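You operate a simulated robot arm through the tools that you are given. There is no shell and no other tool. Be economical: measure what you need, move in short steps, check, and stop when the job is done.

Carry out the task below with a simulated robot arm. There is one attempt and no reset: what you move stays moved.

JOB
Wipe the condensation and the wet sill with the yellow cloth, lay it on the rack, open the vent.

It is judged by the outcome, as a careful person would: the job done as asked, and still so three seconds after it is handed in. It fails if anything else is knocked over, pushed out of place, dropped, spilled or broken. Flat cloth is picked up by pressing the open fingertips on it (5 to 10 N) and closing them slowly along it; thin cloth reads only 2 to 8 mm in the jaws.

ROBOT AND FRAMES
A 6-joint arm with a two-finger parallel gripper, fixed in place. Base frame: the origin is at the foot of the arm, x ahead of it, y to its left, z up. Units: m, rad, N and s.
With the tool pointing down near the work surface it reaches from about 0.16 to 0.74 m from the base axis. Its first joint turns from -2.897 to 2.897 rad. Payload 3.91 kg.
The TCP is the grasp point between the finger pads, 0.03 m short of the fingertips. In the tool frame z runs along the fingers and y along their closing line. The gripper opens to 0.11 m. The fingers are 0.02 m wide and 0.01 m thick; the gripper's body (0.048 by 0.112 m) begins 0.055 m behind the TCP.
Orientation is that of the tool frame in the base frame, as a unit quaternion [w, x, y, z]. With the fingers straight down and closing along the base's y, the tool's x points along the base's -x, its y along +y and its z along -z.

CONTROLS
- The arm moves only by the tool servo_tool. Its argument "moves" is a list of rows, each a list of 7 numbers: the gripper command, from -1 (shut) to 1 (fully open), values between in proportion, then the shift along the tool's x, y, z in m, then the turn, a rotation vector about the tool's x, y, z in rad. In form: [[claw, tx, ty, tz, wx, wy, wz], ...]. A call has 1 to 10 rows; each row is the pose to reach, as a shift and turn from the pose commanded when the call began, along the tool's axes at that moment. Each row takes 0.2 s and may step no farther than 0.05 m and 0.15 rad from the row before; otherwise, or with a gripper value out of range, the whole call is refused. A pose out of reach is approached as far as the arm can. The call stops where the force on the tool passes 40 N (or 10 N more than at its start, if that is more) or the arm is blocked; 0.2 s more then pass. Each finger travels about 0.045 m/s and halts on what it meets, pressing with about 35 N; the grip force reading is that of the motor and also rises with nothing between the fingers. The clock runs only during rows and for 0.2 s after the last one: add rows that repeat a pose to give the fingers time. It gives the time, the measured TCP pose, the force on the tool (base axes), the opening and the grip force at its end, in the units of the frame above (readings bear some noise), and new pictures: "pictures" is both (left out), scene, wrist or none.
- Cameras (640 x 400 px; columns grow to the right, rows downward): "scene" is fixed at [0.0511, 0.4997, 1.4615]; the picture's right is [-0.72, -0.69, 0.00], its down [-0.27, 0.29, -0.92] and it looks along [0.63, -0.67, -0.39] (base axes); focal length 265 px, centre (320, 200). "wrist" rides on the gripper at [0.071, 0.022, -0.107] in the tool frame; the picture's right is [-0.29, 0.96, 0.00], its down [-0.76, -0.23, -0.61] and it looks along [-0.58, -0.18, 0.79] (tool axes); focal length 243 px, centre (320, 200). There is no depth. A picture from a camera that has moved, and an enlarged one, comes with that camera's place and axes in the base frame and with its lens.
- raise_lower(by): slides the trunk up (or, below 0, down) by that many m; the arm rides with it, the base frame stays. It gives what a move gives, with no picture.
- zoom(camera, box): a new picture of the part [left, top, right, bottom] of that camera's present view, enlarged. It takes no simulated time.
- finish_job(): hands the job in; it is judged then, once.

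Work in short steps. Places have to be worked out from the pictures, the camera data and where the tool is seen: move nearer, look again, correct. Check each grasp and each placing, and mend what went wrong. You have 120 turns and 170 pictures in all, those below and enlarged ones among them. Open the gripper and draw the arm clear of the work before you hand the job in, unless the task says otherwise; then end with one line.

The tools are called after "Request:" as name(argument=value, ...) on one line, values as JSON. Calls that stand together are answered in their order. servo_tool: Moves the arm, as the interface text tells. Its arguments: {"type":"object","properties":{"moves":{"type":"array"},"pictures":{"type":"string","enum":["both","scene","wrist","none"]}},"required":["moves"]} The other tools are called the same way: raise_lower (by) slides the trunk up or down; zoom (camera, box) takes an enlarged picture of a part of a camera's view; finish_job () hands the job in.

At the start:

```text
time: 0.0
ee_pos: [0.2759, 0.2498, 1.3601]
orientation: [0.001, 0.0, 1.0, 0.0]
wrist_force: [-0.3, -1.2, -0.9]
grip_width: 0.11
grip_force: 0.1
trunk travel left (down, up): [-0.525, 0.065]
```

scene: 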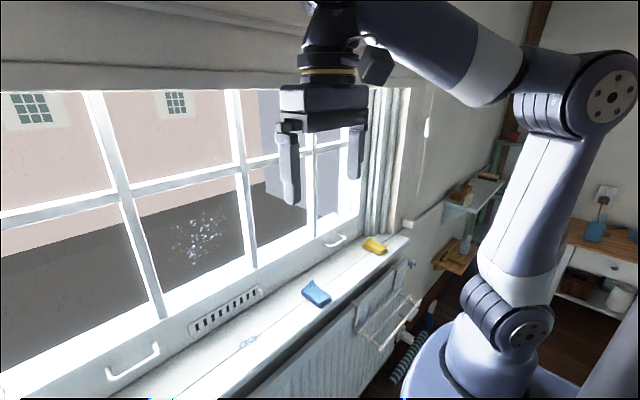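
wrist: 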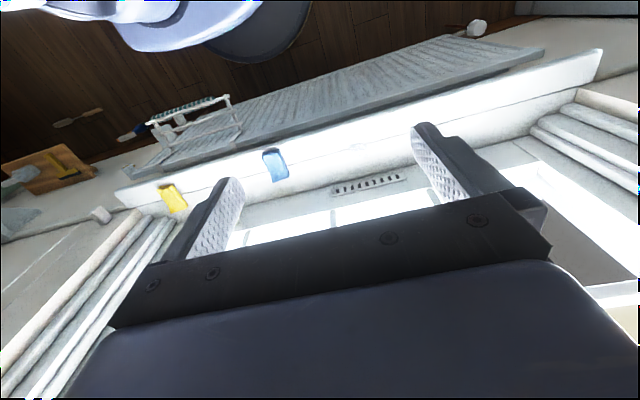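

I see a sash window, sill, blue and yellow cloths, a vent strip and a radiator rack. I zoom in for details before moving.

Request:
zoom(camera="scene", box=[160, 230, 320, 330])

Request:
zoom(camera="scene", box=[290, 210, 450, 310])

Request:
zoom(camera="scene", box=[120, 300, 280, 400])

Request:
zoom(camera="scene", box=[320, 270, 480, 370])

Request:
zoom(camera="scene", box=[120, 180, 280, 280])

```text
4.00 times, centred on (240, 280) of scene
camera zoom: at [0.0511, 0.4997, 1.4615], right [-0.72, -0.69, 0.0], down [-0.27, 0.29, -0.92], along [0.63, -0.67, -0.39], focal length 1060 px, centre (640, -120)
```

zoom: 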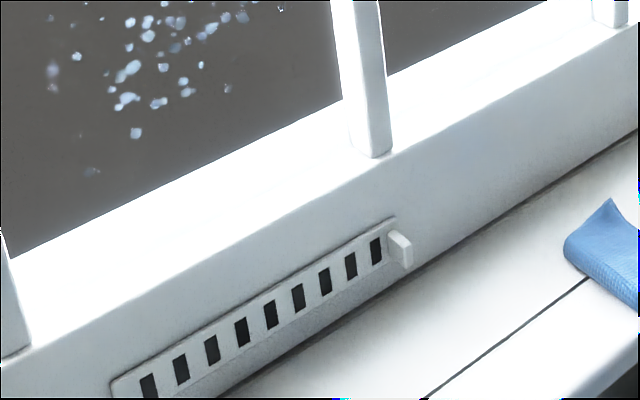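

```text
4.00 times, centred on (370, 260) of scene
camera zoom: at [0.0511, 0.4997, 1.4615], right [-0.72, -0.69, 0.0], down [-0.27, 0.29, -0.92], along [0.63, -0.67, -0.39], focal length 1060 px, centre (120, -40)
```

zoom: 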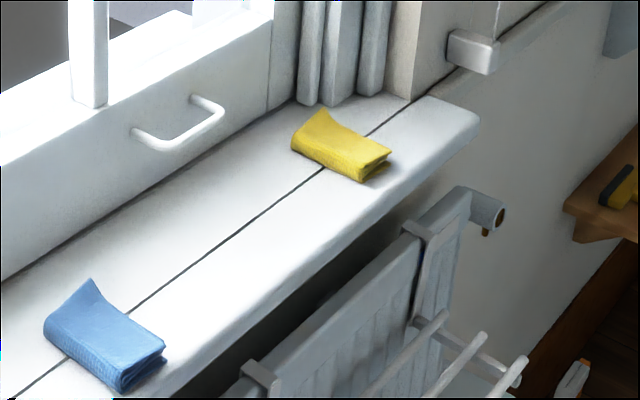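

```text
4.00 times, centred on (200, 350) of scene
camera zoom: at [0.0511, 0.4997, 1.4615], right [-0.72, -0.69, 0.0], down [-0.27, 0.29, -0.92], along [0.63, -0.67, -0.39], focal length 1060 px, centre (800, -400)
```

zoom: 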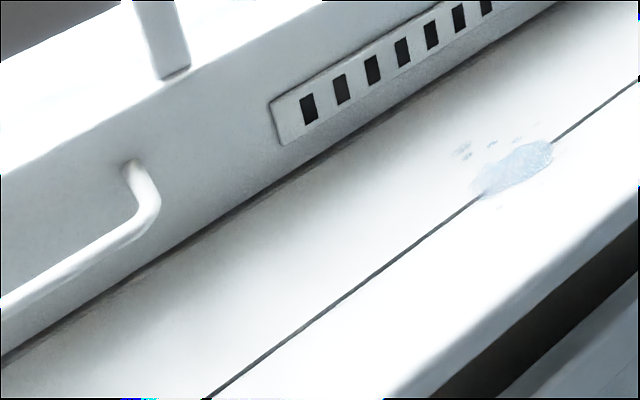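

```text
4.00 times, centred on (400, 320) of scene
camera zoom: at [0.0511, 0.4997, 1.4615], right [-0.72, -0.69, 0.0], down [-0.27, 0.29, -0.92], along [0.63, -0.67, -0.39], focal length 1060 px, centre (0, -280)
```

zoom: 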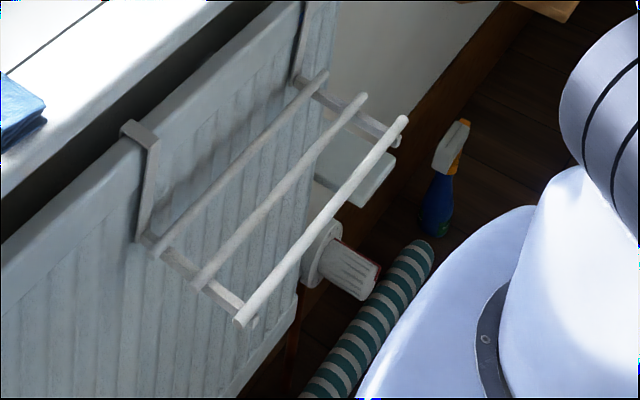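

```text
4.00 times, centred on (200, 230) of scene
camera zoom: at [0.0511, 0.4997, 1.4615], right [-0.72, -0.69, 0.0], down [-0.27, 0.29, -0.92], along [0.63, -0.67, -0.39], focal length 1060 px, centre (800, 80)
```

zoom: 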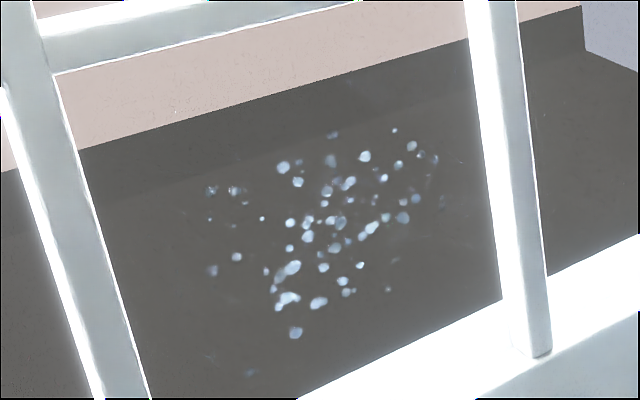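

The sill runs along y (groove x≈0.50), the yellow cloth is near (0.50,-0.28), the puddle near (0.50,0.28), the vent knob near (0.585,0.18,0.92). I zoom the wrist view to triangulate the rack and look at the vent.

Request:
zoom(camera="wrist", box=[110, 70, 270, 170])

Request:
zoom(camera="wrist", box=[300, 130, 460, 230])

Request:
zoom(camera="wrist", box=[120, 130, 280, 230])

```text
4.00 times, centred on (190, 120) of wrist
camera zoom: at [0.2053, 0.2708, 1.467], right [0.29, 0.96, 0.0], down [0.76, -0.23, 0.61], along [0.58, -0.18, -0.79], focal length 970 px, centre (840, 520)
```

zoom: 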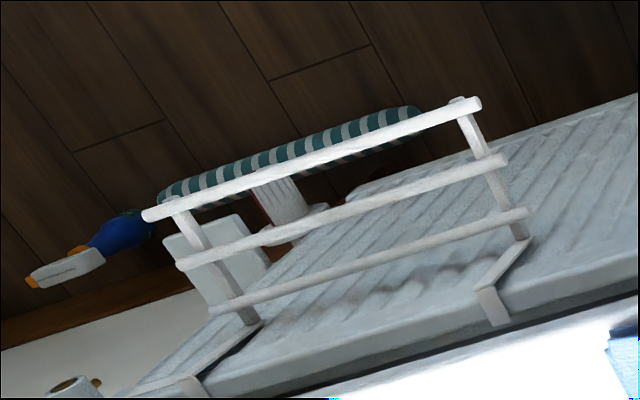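

```text
4.00 times, centred on (380, 180) of wrist
camera zoom: at [0.2053, 0.2708, 1.467], right [0.29, 0.96, 0.0], down [0.76, -0.23, 0.61], along [0.58, -0.18, -0.79], focal length 970 px, centre (80, 280)
```

zoom: 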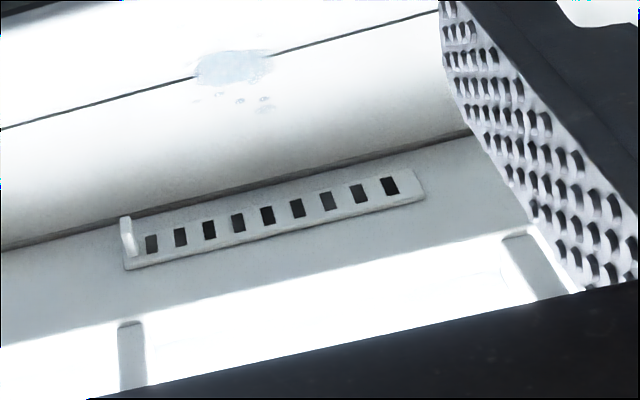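

```text
4.00 times, centred on (200, 180) of wrist
camera zoom: at [0.2053, 0.2708, 1.467], right [0.29, 0.96, 0.0], down [0.76, -0.23, 0.61], along [0.58, -0.18, -0.79], focal length 970 px, centre (800, 280)
```

zoom: 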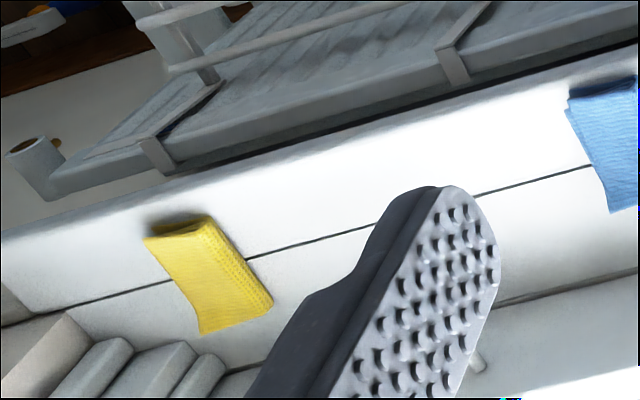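

Triangulated: rack bars run along y (-0.32…-0.045) at x≈0.307/0.349/0.39, z≈0.72. I now move the gripper toward a point above the yellow cloth.

Request:
servo_tool(moves=[[1, -0.014, -0.04, 0.016, 0, 0, 0], [1, -0.028, -0.08, 0.032, 0, 0, 0], [1, -0.042, -0.12, 0.048, 0, 0, 0], [1, -0.056, -0.16, 0.064, 0, 0, 0], [1, -0.07, -0.2, 0.08, 0, 0, 0], [1, -0.084, -0.24, 0.096, 0, 0, 0], [1, -0.098, -0.28, 0.112, 0, 0, 0], [1, -0.112, -0.32, 0.128, 0, 0, 0], [1, -0.126, -0.36, 0.144, 0, 0, 0], [1, -0.14, -0.4, 0.16, 0, 0, 0]], pictures="none")

Request:
servo_tool(moves=[[1, -0.012, -0.03, 0.03, 0, 0, 0], [1, -0.024, -0.06, 0.06, 0, 0, 0], [1, -0.036, -0.09, 0.09, 0, 0, 0], [1, -0.045, -0.12, 0.12, 0, 0, 0], [1, -0.055, -0.13, 0.15, 0, 0, 0]])

```text
time: 2.2
ee_pos: [0.416, -0.1524, 1.1996]
orientation: [0.0, -0.001, 1.0, -0.001]
wrist_force: [0.5, 0.2, 0.8]
grip_width: 0.1099
grip_force: 0.0
trunk travel left (down, up): [-0.525, 0.065]
```

```text
time: 3.4
ee_pos: [0.4713, -0.2818, 1.0493]
orientation: [0.0, 0.0, 1.0, 0.001]
wrist_force: [-0.9, -0.4, 0.0]
grip_width: 0.1096
grip_force: 0.1
trunk travel left (down, up): [-0.525, 0.065]
camera wrist: at [0.4003, -0.2594, 1.1567], right [0.29, 0.96, 0.0], down [0.76, -0.23, 0.61], along [0.58, -0.18, -0.79], focal length 243 px, centre (320, 200)
```

scene: 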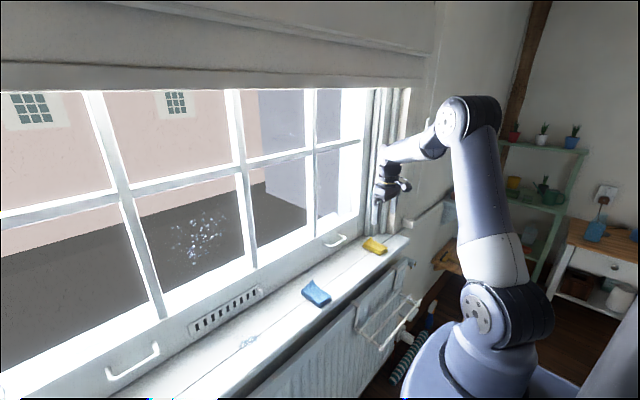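
wrist: 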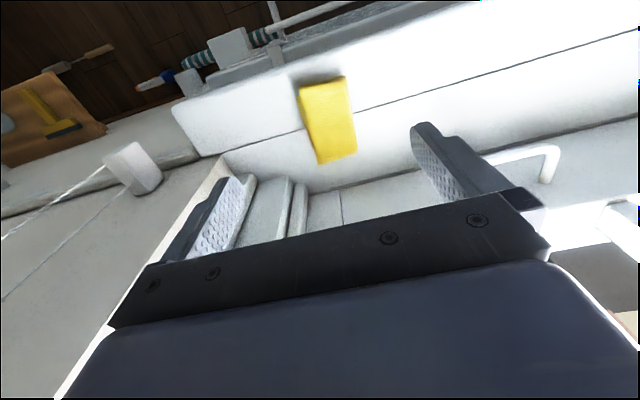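

The cloth is directly below the wrist; I zoom to measure it.

Request:
zoom(camera="wrist", box=[270, 60, 398, 180])

Request:
zoom(camera="scene", box=[350, 225, 400, 265])

```text
3.33 times, centred on (334, 120) of wrist
camera zoom: at [0.4003, -0.2594, 1.1567], right [0.29, 0.96, 0.0], down [0.76, -0.23, 0.61], along [0.58, -0.18, -0.79], focal length 809 px, centre (273, 467)
```

zoom: 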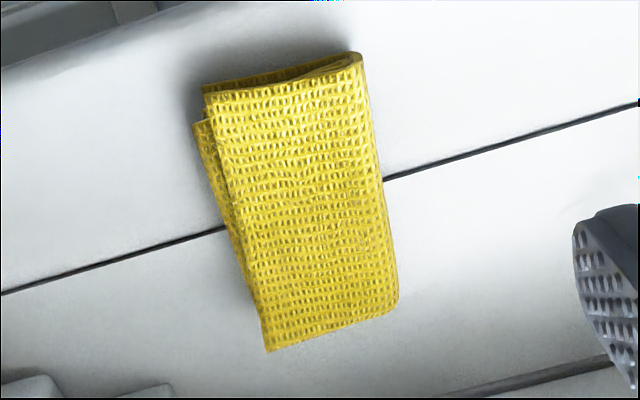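

```text
10.00 times, centred on (375, 245) of scene
camera zoom: at [0.0511, 0.4997, 1.4615], right [-0.72, -0.69, 0.0], down [-0.27, 0.29, -0.92], along [0.63, -0.67, -0.39], focal length 2651 px, centre (-230, -250)
```

zoom: 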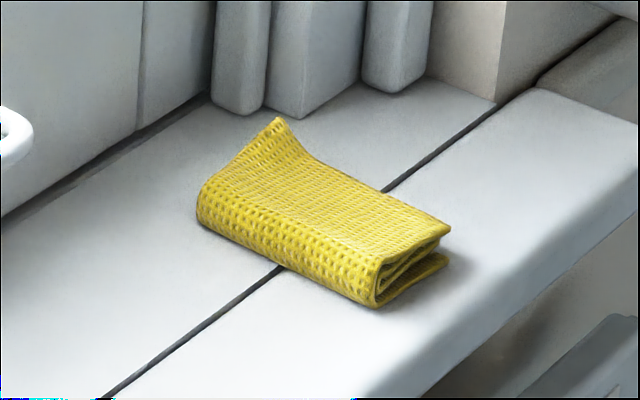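

Cloth is a folded pad ~0.088 (x) × 0.048 (y), centre ≈(0.494,-0.277), about 2 cm thick. I'll straddle it across y: set a 0.08 opening and come down to just above it.

Request:
servo_tool(moves=[[0.45, -0.008, 0.002, 0.03, 0, 0, 0], [0.45, -0.016, 0.004, 0.06, 0, 0, 0], [0.45, -0.022, 0.005, 0.09, 0, 0, 0], [0.45, -0.022, 0.005, 0.11, 0, 0, 0], [0.45, -0.022, 0.005, 0.11, 0, 0, 0]])

```text
time: 4.6
ee_pos: [0.4935, -0.2772, 0.9405]
orientation: [0.0, 0.0, 1.0, 0.0]
wrist_force: [-0.6, -0.1, -0.1]
grip_width: 0.0801
grip_force: 0.1
trunk travel left (down, up): [-0.525, 0.065]
camera wrist: at [0.422, -0.2542, 1.0471], right [0.29, 0.96, 0.0], down [0.76, -0.23, 0.61], along [0.58, -0.18, -0.79], focal length 243 px, centre (320, 200)
```

scene: 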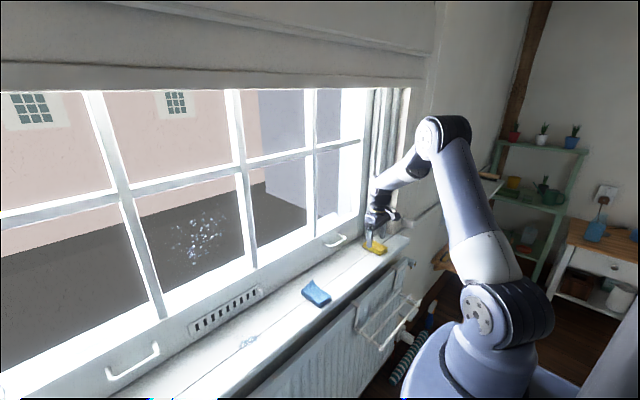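
wrist: 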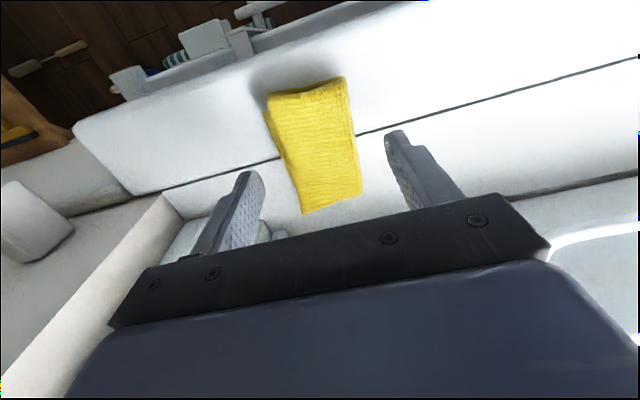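

Fingers straddle the cloth as planned. Descend so the fingertips are a few mm above the sill, then close slowly.

Request:
servo_tool(moves=[[0.45, 0, 0, 0.012, 0, 0, 0], [0.45, 0, 0, 0.02, 0, 0, 0], [0.45, 0, 0, 0.026, 0, 0, 0], [0.45, 0, 0, 0.026, 0, 0, 0]], pictures="wrist")

Request:
servo_tool(moves=[[0.2, 0, 0, 0, 0, 0, 0], [0.0, 0, 0, 0, 0, 0, 0], [-0.2, 0, 0, 0, 0, 0, 0], [-0.4, 0, 0, 0, 0, 0, 0], [-0.6, 0, 0, 0, 0, 0, 0], [-0.8, 0, 0, 0, 0, 0, 0], [-1, 0, 0, 0, 0, 0, 0], [-1, 0, 0, 0, 0, 0, 0]])

```text
time: 5.6
ee_pos: [0.4928, -0.2753, 0.9143]
orientation: [0.0, -0.001, 1.0, 0.0]
wrist_force: [0.2, -0.4, 0.9]
grip_width: 0.0799
grip_force: 0.1
trunk travel left (down, up): [-0.525, 0.065]
camera wrist: at [0.4222, -0.2542, 1.021], right [0.29, 0.96, 0.0], down [0.76, -0.23, 0.61], along [0.58, -0.18, -0.79], focal length 243 px, centre (320, 200)
```

wrist: 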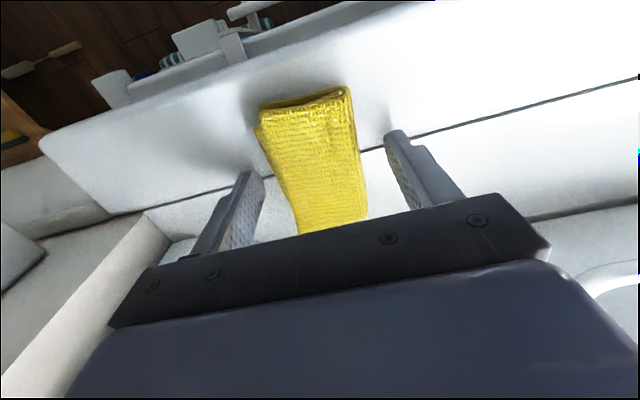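

```text
time: 7.4
ee_pos: [0.4929, -0.2763, 0.9143]
orientation: [0.0, 0.0, 1.0, 0.0]
wrist_force: [-0.2, -0.5, -0.4]
grip_width: 0.0528
grip_force: 35.4
trunk travel left (down, up): [-0.525, 0.065]
camera wrist: at [0.4222, -0.2542, 1.0212], right [0.29, 0.96, 0.0], down [0.76, -0.23, 0.61], along [0.58, -0.18, -0.79], focal length 243 px, centre (320, 200)
```

scene: 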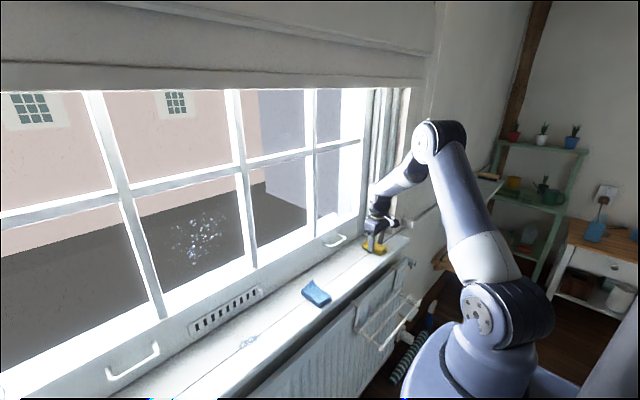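
wrist: 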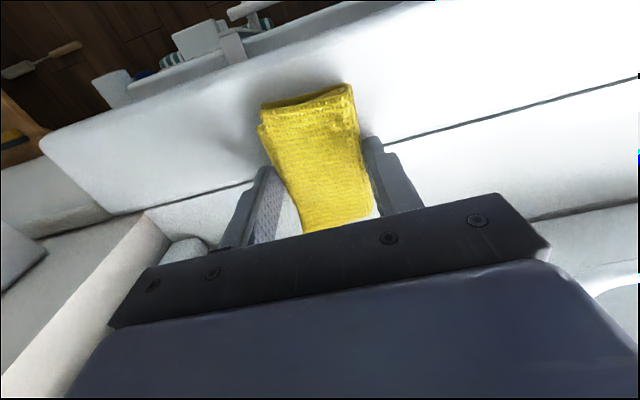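

The jaws stopped at 0.053 m with 35 N: the cloth is held as a pad, bottom protruding ~4 mm past the tips. Lift, and then start pitching the tool toward the window while moving along.

Request:
servo_tool(moves=[[-1, 0, 0, -0.03, 0, 0, 0], [-1, 0, 0, -0.07, 0, 0, 0], [-1, 0, 0, -0.115, 0, 0, 0], [-1, 0.01, 0, -0.16, 0, 0, 0]])

```text
time: 8.4
ee_pos: [0.4823, -0.2767, 1.0737]
orientation: [-0.001, 0.0, 1.0, 0.0]
wrist_force: [0.6, -1.0, -0.9]
grip_width: 0.0528
grip_force: 34.8
trunk travel left (down, up): [-0.525, 0.065]
camera wrist: at [0.4114, -0.2547, 1.1809], right [0.29, 0.96, 0.0], down [0.76, -0.23, 0.61], along [0.58, -0.18, -0.79], focal length 243 px, centre (320, 200)
```

scene: 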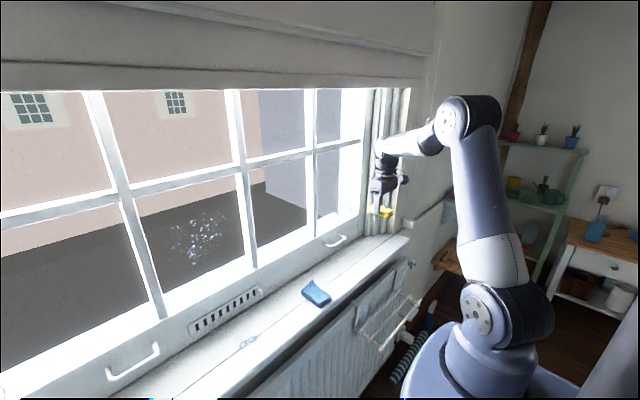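
wrist: 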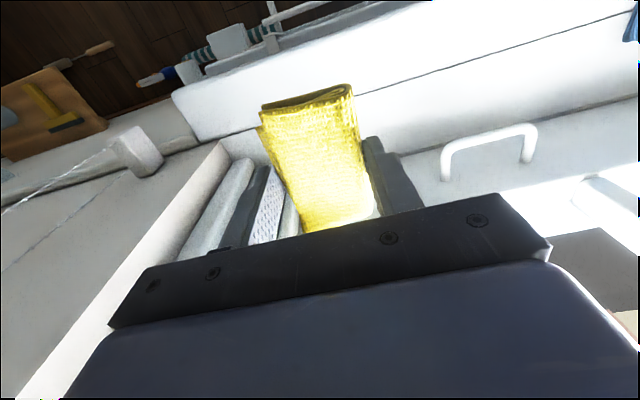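

Cloth is held. Now travel along +y at x≈0.42 while pitching the tool toward the window.

Request:
servo_tool(moves=[[-1, 0.01, 0.045, -0.005, 0, 0, 0], [-1, 0.02, 0.09, -0.01, 0, 0, 0], [-1, 0.03, 0.135, -0.015, 0, 0, 0], [-1, 0.04, 0.18, -0.02, 0, -0.1, 0], [-1, 0.05, 0.225, -0.025, 0, -0.2, 0], [-1, 0.06, 0.27, -0.03, 0, -0.3, 0], [-1, 0.06, 0.315, -0.035, 0, -0.4, 0], [-1, 0.06, 0.36, -0.04, 0, -0.5, 0], [-1, 0.06, 0.405, -0.045, 0, -0.6, 0], [-1, 0.06, 0.45, -0.05, 0, -0.7, 0]], pictures="scene")

```text
time: 10.6
ee_pos: [0.4248, 0.1757, 1.1238]
orientation: [0.343, -0.002, 0.939, 0.0]
wrist_force: [-0.4, 0.1, 0.1]
grip_width: 0.0527
grip_force: 34.8
trunk travel left (down, up): [-0.525, 0.065]
```

scene: 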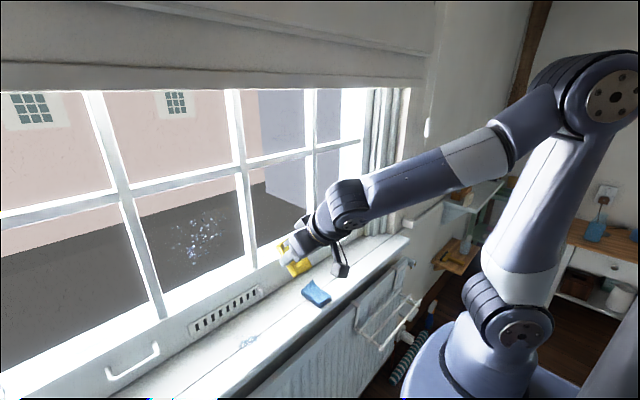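

On track; finish the pitch to horizontal and move to y≈0.29.

Request:
servo_tool(moves=[[-1, 0, 0.02, 0, 0, -0.145, 0], [-1, 0, 0.04, 0, 0, -0.29, 0], [-1, 0, 0.06, 0, 0, -0.435, 0], [-1, 0, 0.08, 0, 0, -0.58, 0], [-1, 0, 0.1, 0, 0, -0.725, 0], [-1, 0, 0.115, 0, 0, -0.871, 0], [-1, 0, 0.115, 0, 0, -0.871, 0]])

```text
time: 12.2
ee_pos: [0.4236, 0.2884, 1.1241]
orientation: [0.708, 0.0, 0.706, 0.0]
wrist_force: [0.2, 0.2, -0.7]
grip_width: 0.0526
grip_force: 35.0
trunk travel left (down, up): [-0.525, 0.065]
camera wrist: at [0.3162, 0.3109, 1.0524], right [0.0, 0.96, 0.29], down [-0.61, -0.23, 0.76], along [0.79, -0.18, 0.58], focal length 243 px, centre (320, 200)
```

scene: 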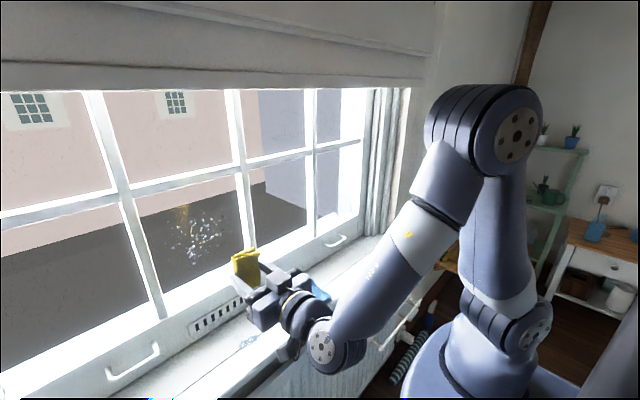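
wrist: 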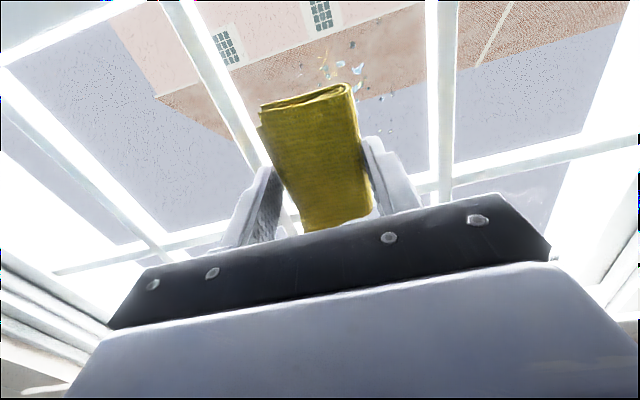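

Tool is horizontal, cloth faces the window. Condensation spans about y 0.21–0.36, z 1.05–1.19. Approach the glass in careful steps.

Request:
servo_tool(moves=[[-1, 0, 0, 0.04, 0, 0, 0], [-1, 0, 0, 0.08, 0, 0, 0], [-1, 0, 0, 0.12, 0, 0, 0], [-1, 0, 0, 0.145, 0, 0, 0]])

```text
time: 13.2
ee_pos: [0.5687, 0.2893, 1.1239]
orientation: [0.707, 0.001, 0.707, -0.001]
wrist_force: [-0.4, -1.4, -0.7]
grip_width: 0.053
grip_force: 34.5
trunk travel left (down, up): [-0.525, 0.065]
camera wrist: at [0.4619, 0.3108, 1.0515], right [0.0, 0.96, 0.29], down [-0.61, -0.23, 0.76], along [0.79, -0.18, 0.58], focal length 243 px, centre (320, 200)
```

scene: 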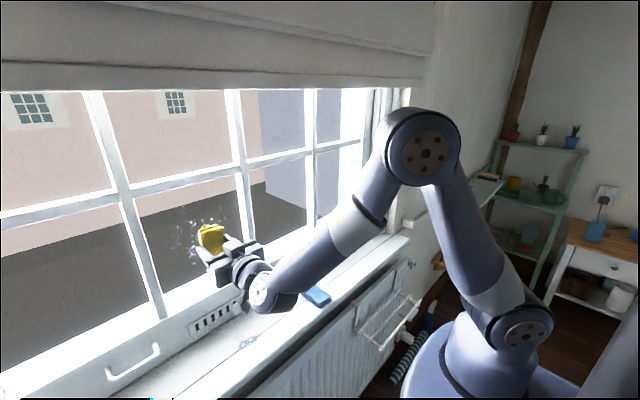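
wrist: 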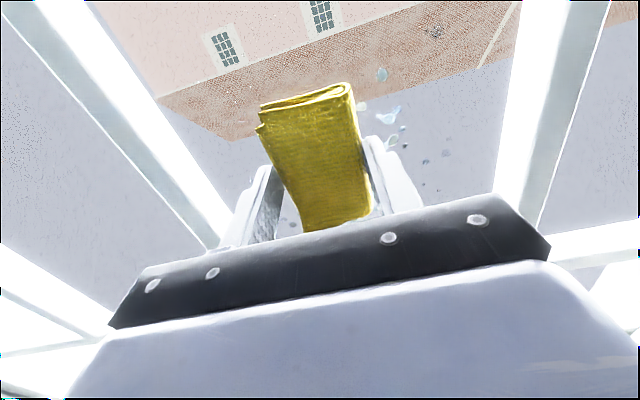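

Drops visible to the +y side of the cloth too. Creep forward until contact.

Request:
servo_tool(moves=[[-1, 0, 0, 0.006, 0, 0, 0], [-1, 0, 0, 0.012, 0, 0, 0], [-1, 0, 0, 0.018, 0, 0, 0], [-1, 0, 0, 0.024, 0, 0, 0], [-1, 0, 0, 0.03, 0, 0, 0]])

```text
time: 13.8
ee_pos: [0.5734, 0.2889, 1.1243]
orientation: [0.707, -0.002, 0.708, 0.0]
wrist_force: [-34.6, -5.4, 2.4]
grip_width: 0.0527
grip_force: 34.4
trunk travel left (down, up): [-0.525, 0.065]
stopped in row 3: the force on the tool passed its limit (the readings are from after the stop); the commanded pose is now the measured one
camera wrist: at [0.4659, 0.3106, 1.0521], right [0.0, 0.96, 0.29], down [-0.61, -0.23, 0.76], along [0.8, -0.17, 0.58], focal length 243 px, centre (320, 200)
```

scene: 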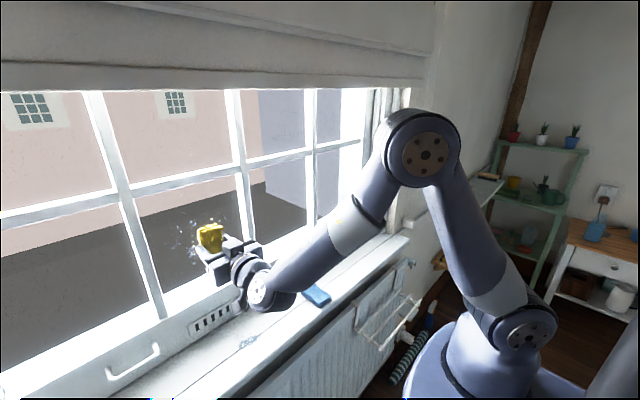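
wrist: 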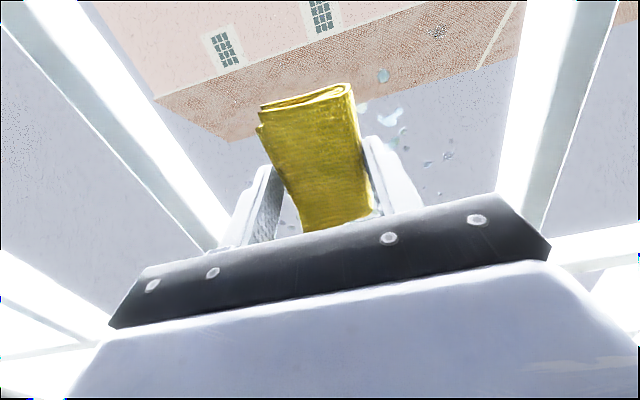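

Contact: glass at x≈0.608, so the patch is about y 0.23–0.365, z 1.07–1.20; the pane itself spans y≈0.21–0.405. Check the residual pressure while sweeping slowly to +y.

Request:
servo_tool(moves=[[-1, 0, 0, 0.0, 0, 0, 0], [-1, 0, 0.008, 0.0, 0, 0, 0], [-1, 0, 0.016, 0.0, 0, 0, 0]], pictures="none")

```text
time: 14.5
ee_pos: [0.5738, 0.2946, 1.1229]
orientation: [0.706, 0.001, 0.709, -0.003]
wrist_force: [-32.0, -9.9, 3.3]
grip_width: 0.0527
grip_force: 34.6
trunk travel left (down, up): [-0.525, 0.065]
stopped in row 3: the force on the tool passed its limit (the readings are from after the stop); the commanded pose is now the measured one
```

Still 32 N; ease back a few mm to get a lighter pressure.

Request:
servo_tool(moves=[[-1, 0, 0, -0.003, 0, 0, 0], [-1, 0, 0, -0.003, 0, 0, 0]], pictures="none")

```text
time: 15.1
ee_pos: [0.573, 0.296, 1.1218]
orientation: [0.705, 0.0, 0.709, -0.002]
wrist_force: [-13.3, -3.3, 3.4]
grip_width: 0.0531
grip_force: 35.6
trunk travel left (down, up): [-0.525, 0.065]
```

13 N is a good wiping pressure. Sweep the lower band (z≈1.108): to y≈0.347, then back to 0.252.

Request:
servo_tool(moves=[[-1, 0.007, 0.01, 0, 0, 0, 0], [-1, 0.014, 0.02, 0, 0, 0, 0], [-1, 0.014, 0.03, 0, 0, 0, 0], [-1, 0.014, 0.042, 0, 0, 0, 0], [-1, 0.014, 0.052, 0, 0, 0, 0], [-1, 0.014, 0.052, 0, 0, 0, 0]])

```text
time: 16.5
ee_pos: [0.572, 0.3481, 1.1074]
orientation: [0.705, 0.0, 0.71, -0.002]
wrist_force: [-11.4, -5.0, -2.2]
grip_width: 0.0528
grip_force: 35.2
trunk travel left (down, up): [-0.525, 0.065]
camera wrist: at [0.4661, 0.3694, 1.0358], right [0.0, 0.96, 0.29], down [-0.6, -0.23, 0.76], along [0.8, -0.18, 0.58], focal length 243 px, centre (320, 200)
```

scene: 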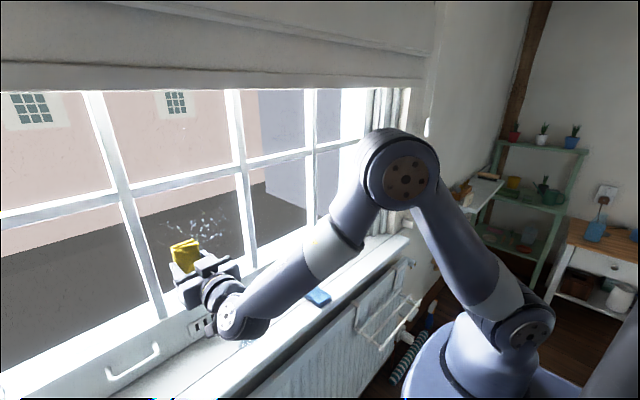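
wrist: 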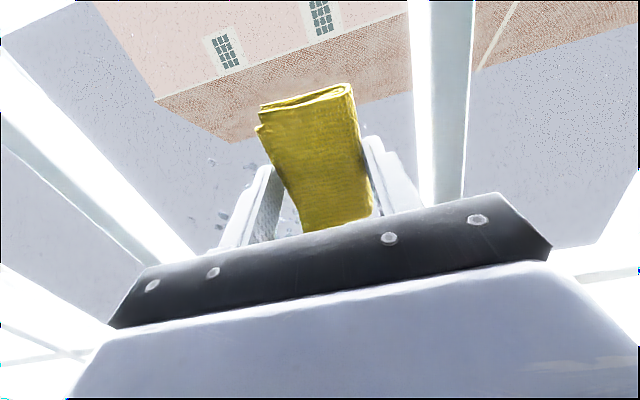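

Drops are vanishing where wiped. Now sweep the lower band toward y≈0.252.

Request:
servo_tool(moves=[[-1, 0, -0.015, 0, 0, 0, 0], [-1, 0, -0.03, 0, 0, 0, 0], [-1, 0, -0.045, 0, 0, 0, 0], [-1, 0, -0.06, 0, 0, 0, 0], [-1, 0, -0.075, 0, 0, 0, 0], [-1, 0, -0.087, 0, 0, 0, 0], [-1, 0, -0.096, 0, 0, 0, 0], [-1, 0, -0.096, 0, 0, 0, 0]])

```text
time: 18.3
ee_pos: [0.5731, 0.2506, 1.1063]
orientation: [0.704, -0.001, 0.71, -0.002]
wrist_force: [-7.2, 1.1, -0.1]
grip_width: 0.0526
grip_force: 35.1
trunk travel left (down, up): [-0.525, 0.065]
camera wrist: at [0.4661, 0.2732, 1.0359], right [0.01, 0.96, 0.29], down [-0.6, -0.23, 0.76], along [0.8, -0.18, 0.58], focal length 243 px, centre (320, 200)
```

scene: 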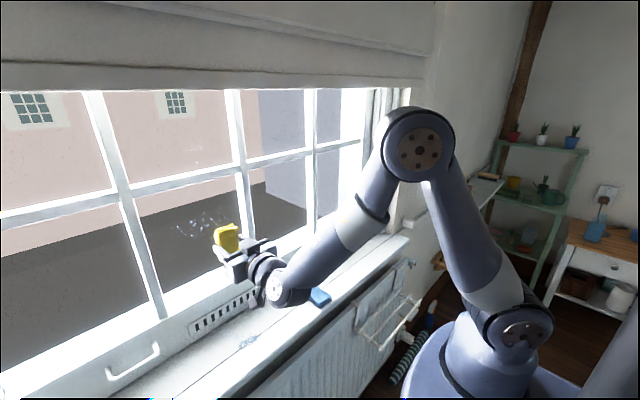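
wrist: 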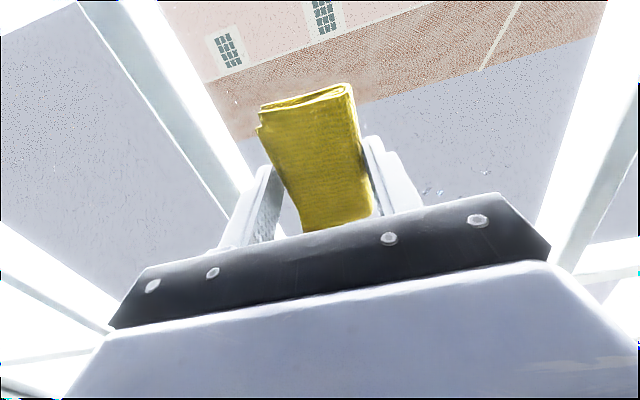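

Lower band clear. Move up to z≈1.157 with slightly more pressure and sweep the upper band to y≈0.348.

Request:
servo_tool(moves=[[-1, -0.017, 0, 0.001, 0, 0, 0], [-1, -0.034, 0, 0.001, 0, -0.005, 0], [-1, -0.05, 0, 0.001, 0, -0.006, 0], [-1, -0.05, 0.016, 0.001, 0, -0.006, 0], [-1, -0.05, 0.032, 0.001, 0, -0.006, 0], [-1, -0.05, 0.048, 0.001, 0, -0.006, 0], [-1, -0.05, 0.064, 0.001, 0, -0.006, 0], [-1, -0.05, 0.08, 0.001, 0, -0.006, 0], [-1, -0.05, 0.096, 0.001, 0, -0.006, 0], [-1, -0.05, 0.096, 0.001, 0, -0.006, 0]])

```text
time: 20.5
ee_pos: [0.5745, 0.3477, 1.1572]
orientation: [0.707, -0.001, 0.707, -0.001]
wrist_force: [-16.9, -5.4, -0.4]
grip_width: 0.0528
grip_force: 34.9
trunk travel left (down, up): [-0.525, 0.065]
camera wrist: at [0.4668, 0.37, 1.0862], right [0.0, 0.96, 0.29], down [-0.61, -0.23, 0.76], along [0.79, -0.18, 0.58], focal length 243 px, centre (320, 200)
```

scene: 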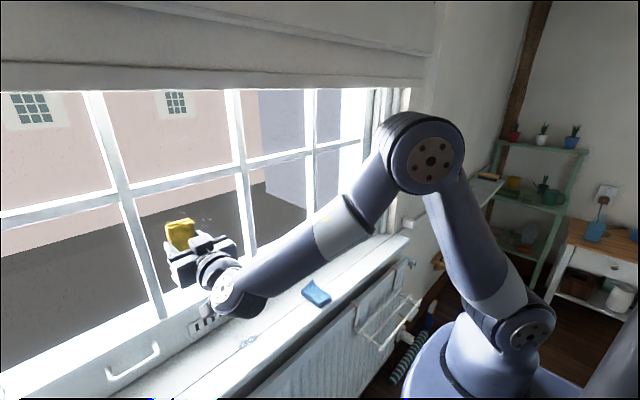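
wrist: 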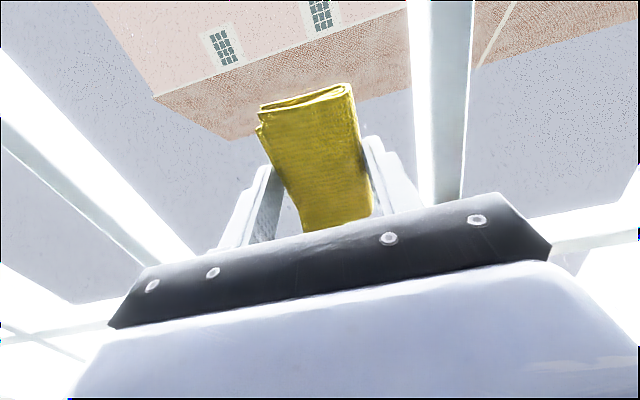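

A few specks may remain near pixel (200,215); zoom to see.

Request:
zoom(camera="scene", box=[150, 180, 260, 260])

```text
5.00 times, centred on (205, 220) of scene
camera zoom: at [0.0511, 0.4997, 1.4615], right [-0.72, -0.69, 0.0], down [-0.27, 0.29, -0.92], along [0.63, -0.67, -0.39], focal length 1326 px, centre (895, 100)
```

zoom: 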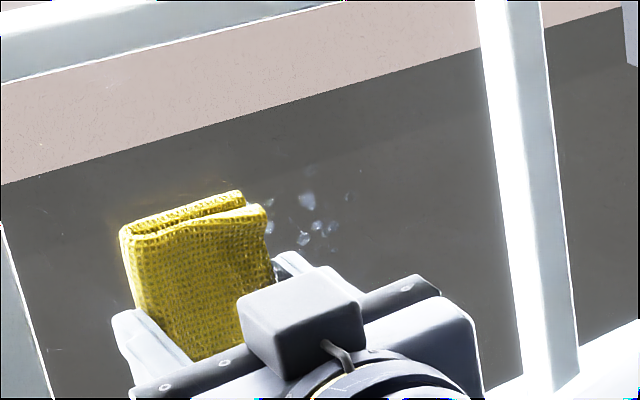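

A few faint drops remain at about y≈0.275, z≈1.168. Sweep back across them.

Request:
servo_tool(moves=[[-1, -0.004, -0.015, 0.001, 0, 0, 0], [-1, -0.006, -0.03, 0.001, 0, 0, 0], [-1, -0.006, -0.045, 0.001, 0, 0, 0], [-1, -0.006, -0.06, 0.001, 0, 0, 0], [-1, -0.006, -0.075, 0.001, 0, 0, 0], [-1, -0.006, -0.087, 0.001, 0, 0, 0], [-1, -0.006, -0.096, 0.001, 0, 0, 0], [-1, -0.006, -0.08, 0.001, 0, 0, 0], [-1, -0.006, -0.06, 0.001, 0, 0, 0], [-1, -0.006, -0.04, 0.001, 0, 0, 0]], pictures="none")

Request:
zoom(camera="scene", box=[150, 180, 260, 260])

```text
time: 22.7
ee_pos: [0.5743, 0.3067, 1.164]
orientation: [0.708, 0.001, 0.707, -0.003]
wrist_force: [-25.3, -8.9, -1.4]
grip_width: 0.0529
grip_force: 35.0
trunk travel left (down, up): [-0.525, 0.065]
```

```text
5.00 times, centred on (205, 220) of scene
camera zoom: at [0.0511, 0.4997, 1.4615], right [-0.72, -0.69, 0.0], down [-0.27, 0.29, -0.92], along [0.63, -0.67, -0.39], focal length 1326 px, centre (895, 100)
```

zoom: 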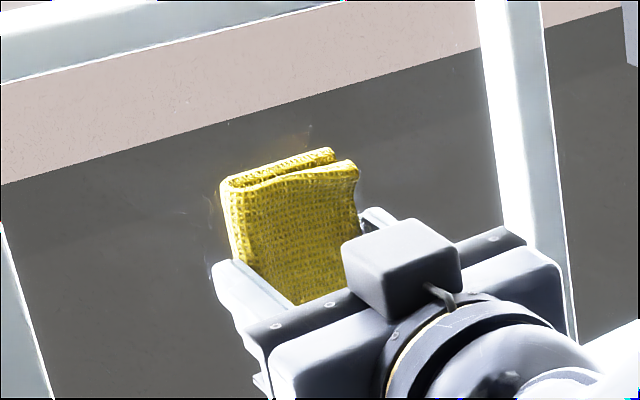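

Mostly gone; do one more complete loop (upper to +y, down, lower back, up) to be thorough.

Request:
servo_tool(moves=[[-1, -0.006, 0.02, -0.001, 0, 0, 0], [-1, -0.006, 0.042, -0.001, 0, 0, 0], [-1, 0.02, 0.042, -0.001, 0, 0, 0], [-1, 0.04, 0.042, -0.001, 0, 0, 0], [-1, 0.06, 0.042, -0.001, 0, 0, 0], [-1, 0.06, 0.02, -0.001, 0, 0, 0], [-1, 0.06, 0.0, -0.001, 0, 0, 0], [-1, 0.06, -0.02, -0.001, 0, 0, 0], [-1, 0.06, -0.04, -0.001, 0, 0, 0], [-1, 0.06, -0.055, -0.001, 0, 0, 0]], pictures="none")

Request:
servo_tool(moves=[[-1, -0.02, 0, 0, 0, 0, 0], [-1, -0.04, 0, 0, 0, 0, 0], [-1, -0.06, 0, 0, 0, 0, 0], [-1, -0.06, 0.02, 0, 0, 0, 0], [-1, -0.05, 0.04, 0, 0, 0, 0], [-1, -0.04, 0.05, -0.02, 0, 0, 0], [-1, -0.03, 0.03, -0.06, 0, 0, 0], [-1, -0.03, -0.01, -0.1, 0, 0, 0], [-1, -0.03, -0.05, -0.1, 0, 0, 0]])

Request:
zoom(camera="scene", box=[140, 180, 250, 280])

```text
time: 24.9
ee_pos: [0.5749, 0.2526, 1.1042]
orientation: [0.707, 0.0, 0.707, -0.003]
wrist_force: [-14.4, 3.1, 0.8]
grip_width: 0.0527
grip_force: 35.3
trunk travel left (down, up): [-0.525, 0.065]
```

```text
refused: row 8 steps farther than a row can; nothing moved
```

```text
4.00 times, centred on (195, 230) of scene
camera zoom: at [0.0511, 0.4997, 1.4615], right [-0.72, -0.69, 0.0], down [-0.27, 0.29, -0.92], along [0.63, -0.67, -0.39], focal length 1060 px, centre (820, 80)
```

zoom: 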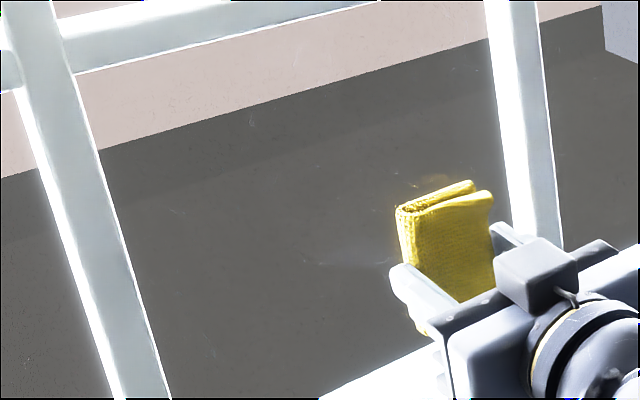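

The pane looks clear. Redo the last sweep with legal step sizes and back away from the glass.

Request:
servo_tool(moves=[[-1, -0.02, 0, 0, 0, 0, 0], [-1, -0.04, 0, 0, 0, 0, 0], [-1, -0.06, 0, 0, 0, 0, 0], [-1, -0.06, 0.02, 0, 0, 0, 0], [-1, -0.05, 0.04, 0, 0, 0, 0], [-1, -0.04, 0.04, -0.03, 0, 0, 0], [-1, -0.03, 0.04, -0.07, 0, 0, 0], [-1, -0.03, 0.02, -0.11, 0, 0, 0], [-1, -0.03, -0.02, -0.13, 0, 0, 0]])

Request:
zoom(camera="scene", box=[140, 180, 250, 280])

```text
time: 26.9
ee_pos: [0.4444, 0.2317, 1.1332]
orientation: [0.707, 0.001, 0.707, -0.002]
wrist_force: [-0.2, 1.0, -1.0]
grip_width: 0.0528
grip_force: 35.1
trunk travel left (down, up): [-0.525, 0.065]
camera wrist: at [0.3371, 0.2539, 1.061], right [0.0, 0.96, 0.29], down [-0.61, -0.23, 0.76], along [0.79, -0.18, 0.58], focal length 243 px, centre (320, 200)
```

scene: 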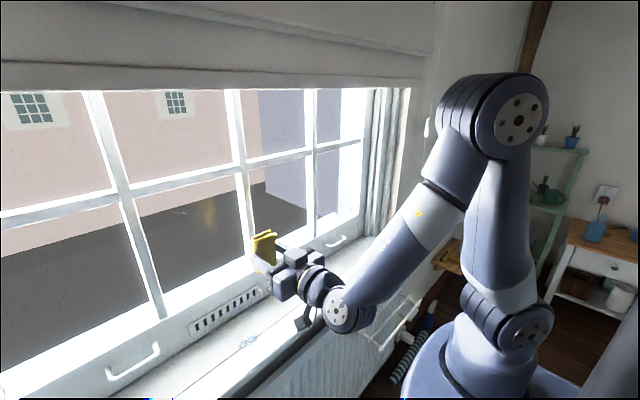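
wrist: 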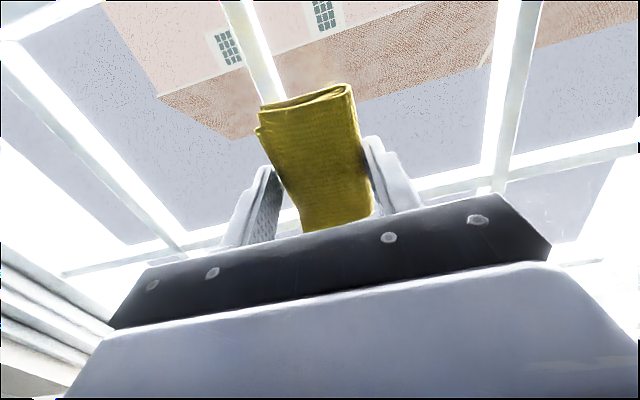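

```text
4.00 times, centred on (195, 230) of scene
camera zoom: at [0.0511, 0.4997, 1.4615], right [-0.72, -0.69, 0.0], down [-0.27, 0.29, -0.92], along [0.63, -0.67, -0.39], focal length 1060 px, centre (820, 80)
```

zoom: 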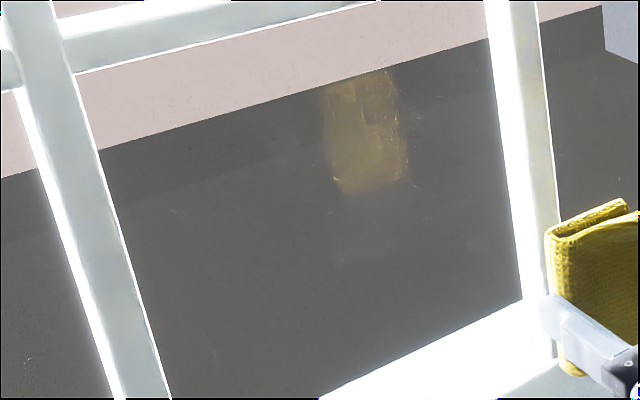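

Glass is clean. Now pitch the tool back to straight down above the puddle.

Request:
servo_tool(moves=[[-1, 0, 0, 0, 0, 0.15, 0], [-1, 0, 0.005, 0, 0, 0.3, 0], [-1, 0, 0.01, 0, 0, 0.45, 0], [-1, 0, 0.015, 0, 0, 0.6, 0], [-1, 0, 0.02, 0.005, 0, 0.75, 0], [-1, 0, 0.025, 0.01, 0, 0.9, 0], [-1, 0, 0.03, 0.02, 0, 1.05, 0], [-1, 0, 0.035, 0.03, 0, 1.2, 0], [-1, 0, 0.04, 0.035, 0, 1.35, 0], [-1, 0, 0.04, 0.045, 0, 1.5, 0]], pictures="none")

Request:
servo_tool(moves=[[-1, 0, 0, 0, 0, 0.071, 0], [-1, 0, 0, 0, 0, 0.071, 0]])

```text
time: 29.1
ee_pos: [0.4902, 0.2728, 1.1323]
orientation: [0.033, 0.001, 0.999, -0.002]
wrist_force: [-0.6, 0.2, 0.0]
grip_width: 0.053
grip_force: 34.7
trunk travel left (down, up): [-0.525, 0.065]
```

```text
time: 29.7
ee_pos: [0.4918, 0.2715, 1.1322]
orientation: [-0.001, 0.002, 1.0, -0.001]
wrist_force: [0.5, -0.1, -1.0]
grip_width: 0.0528
grip_force: 35.4
trunk travel left (down, up): [-0.525, 0.065]
camera wrist: at [0.4208, 0.2954, 1.2395], right [0.29, 0.96, 0.0], down [0.76, -0.23, 0.61], along [0.58, -0.18, -0.8], focal length 243 px, centre (320, 200)
```

scene: 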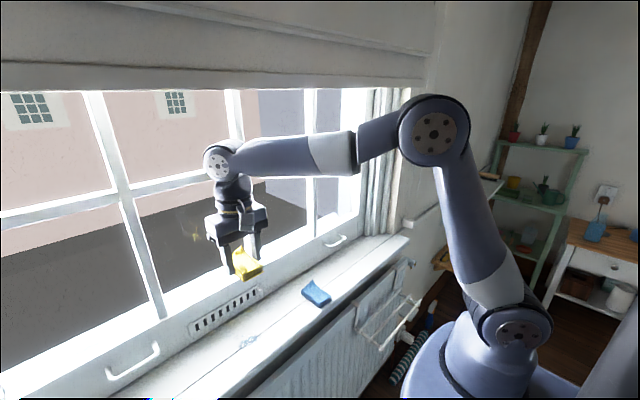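
wrist: 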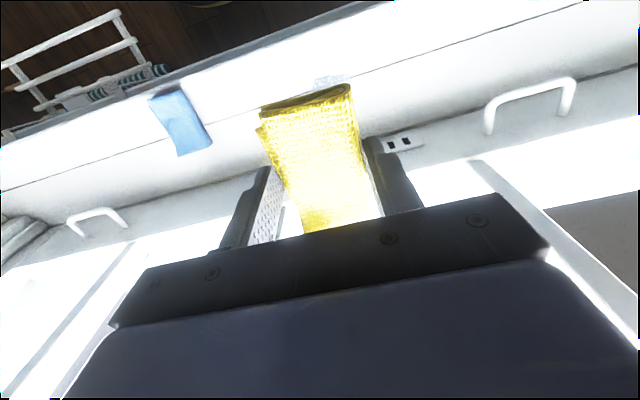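

Puddle confirmed near (0.50,0.284). Descend above it.

Request:
servo_tool(moves=[[-1, -0.004, 0.004, 0.045, 0, 0, 0], [-1, -0.008, 0.008, 0.09, 0, 0, 0], [-1, -0.012, 0.012, 0.135, 0, 0, 0], [-1, -0.012, 0.012, 0.175, 0, 0, 0], [-1, -0.012, 0.012, 0.2, 0, 0, 0], [-1, -0.012, 0.012, 0.209, 0, 0, 0], [-1, -0.012, 0.012, 0.216, 0, 0, 0]])

```text
time: 31.3
ee_pos: [0.5036, 0.2853, 0.9163]
orientation: [-0.002, 0.002, 1.0, -0.001]
wrist_force: [0.4, -0.6, -1.0]
grip_width: 0.0525
grip_force: 35.0
trunk travel left (down, up): [-0.525, 0.065]
camera wrist: at [0.4319, 0.3068, 1.0229], right [0.29, 0.96, 0.0], down [0.76, -0.23, 0.61], along [0.58, -0.18, -0.79], focal length 243 px, centre (320, 200)
```

scene: 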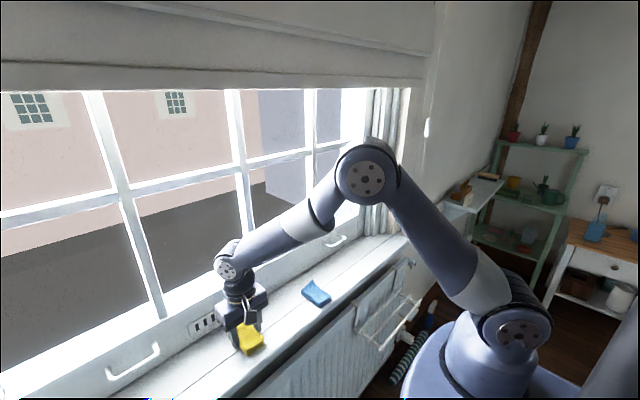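
wrist: 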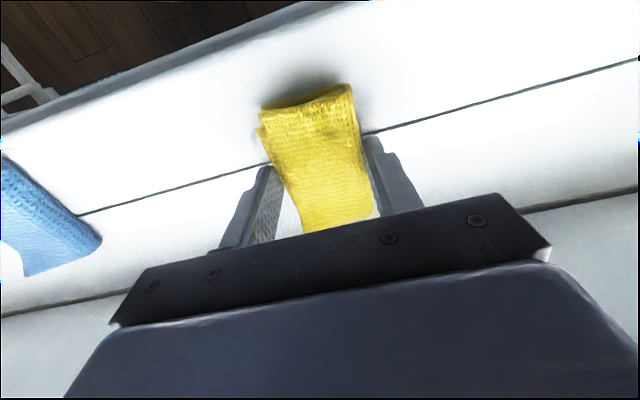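

Just above the sill. Press down gently until contact.

Request:
servo_tool(moves=[[-1, 0, 0, 0.002, 0, 0, 0], [-1, 0, 0, 0.004, 0, 0, 0], [-1, 0, 0, 0.006, 0, 0, 0], [-1, 0, 0, 0.006, 0, 0, 0]], pictures="none")

```text
time: 32.3
ee_pos: [0.5019, 0.2843, 0.9145]
orientation: [0.002, 0.001, 1.0, 0.0]
wrist_force: [0.9, -1.2, 33.6]
grip_width: 0.0527
grip_force: 34.8
trunk travel left (down, up): [-0.525, 0.065]
```

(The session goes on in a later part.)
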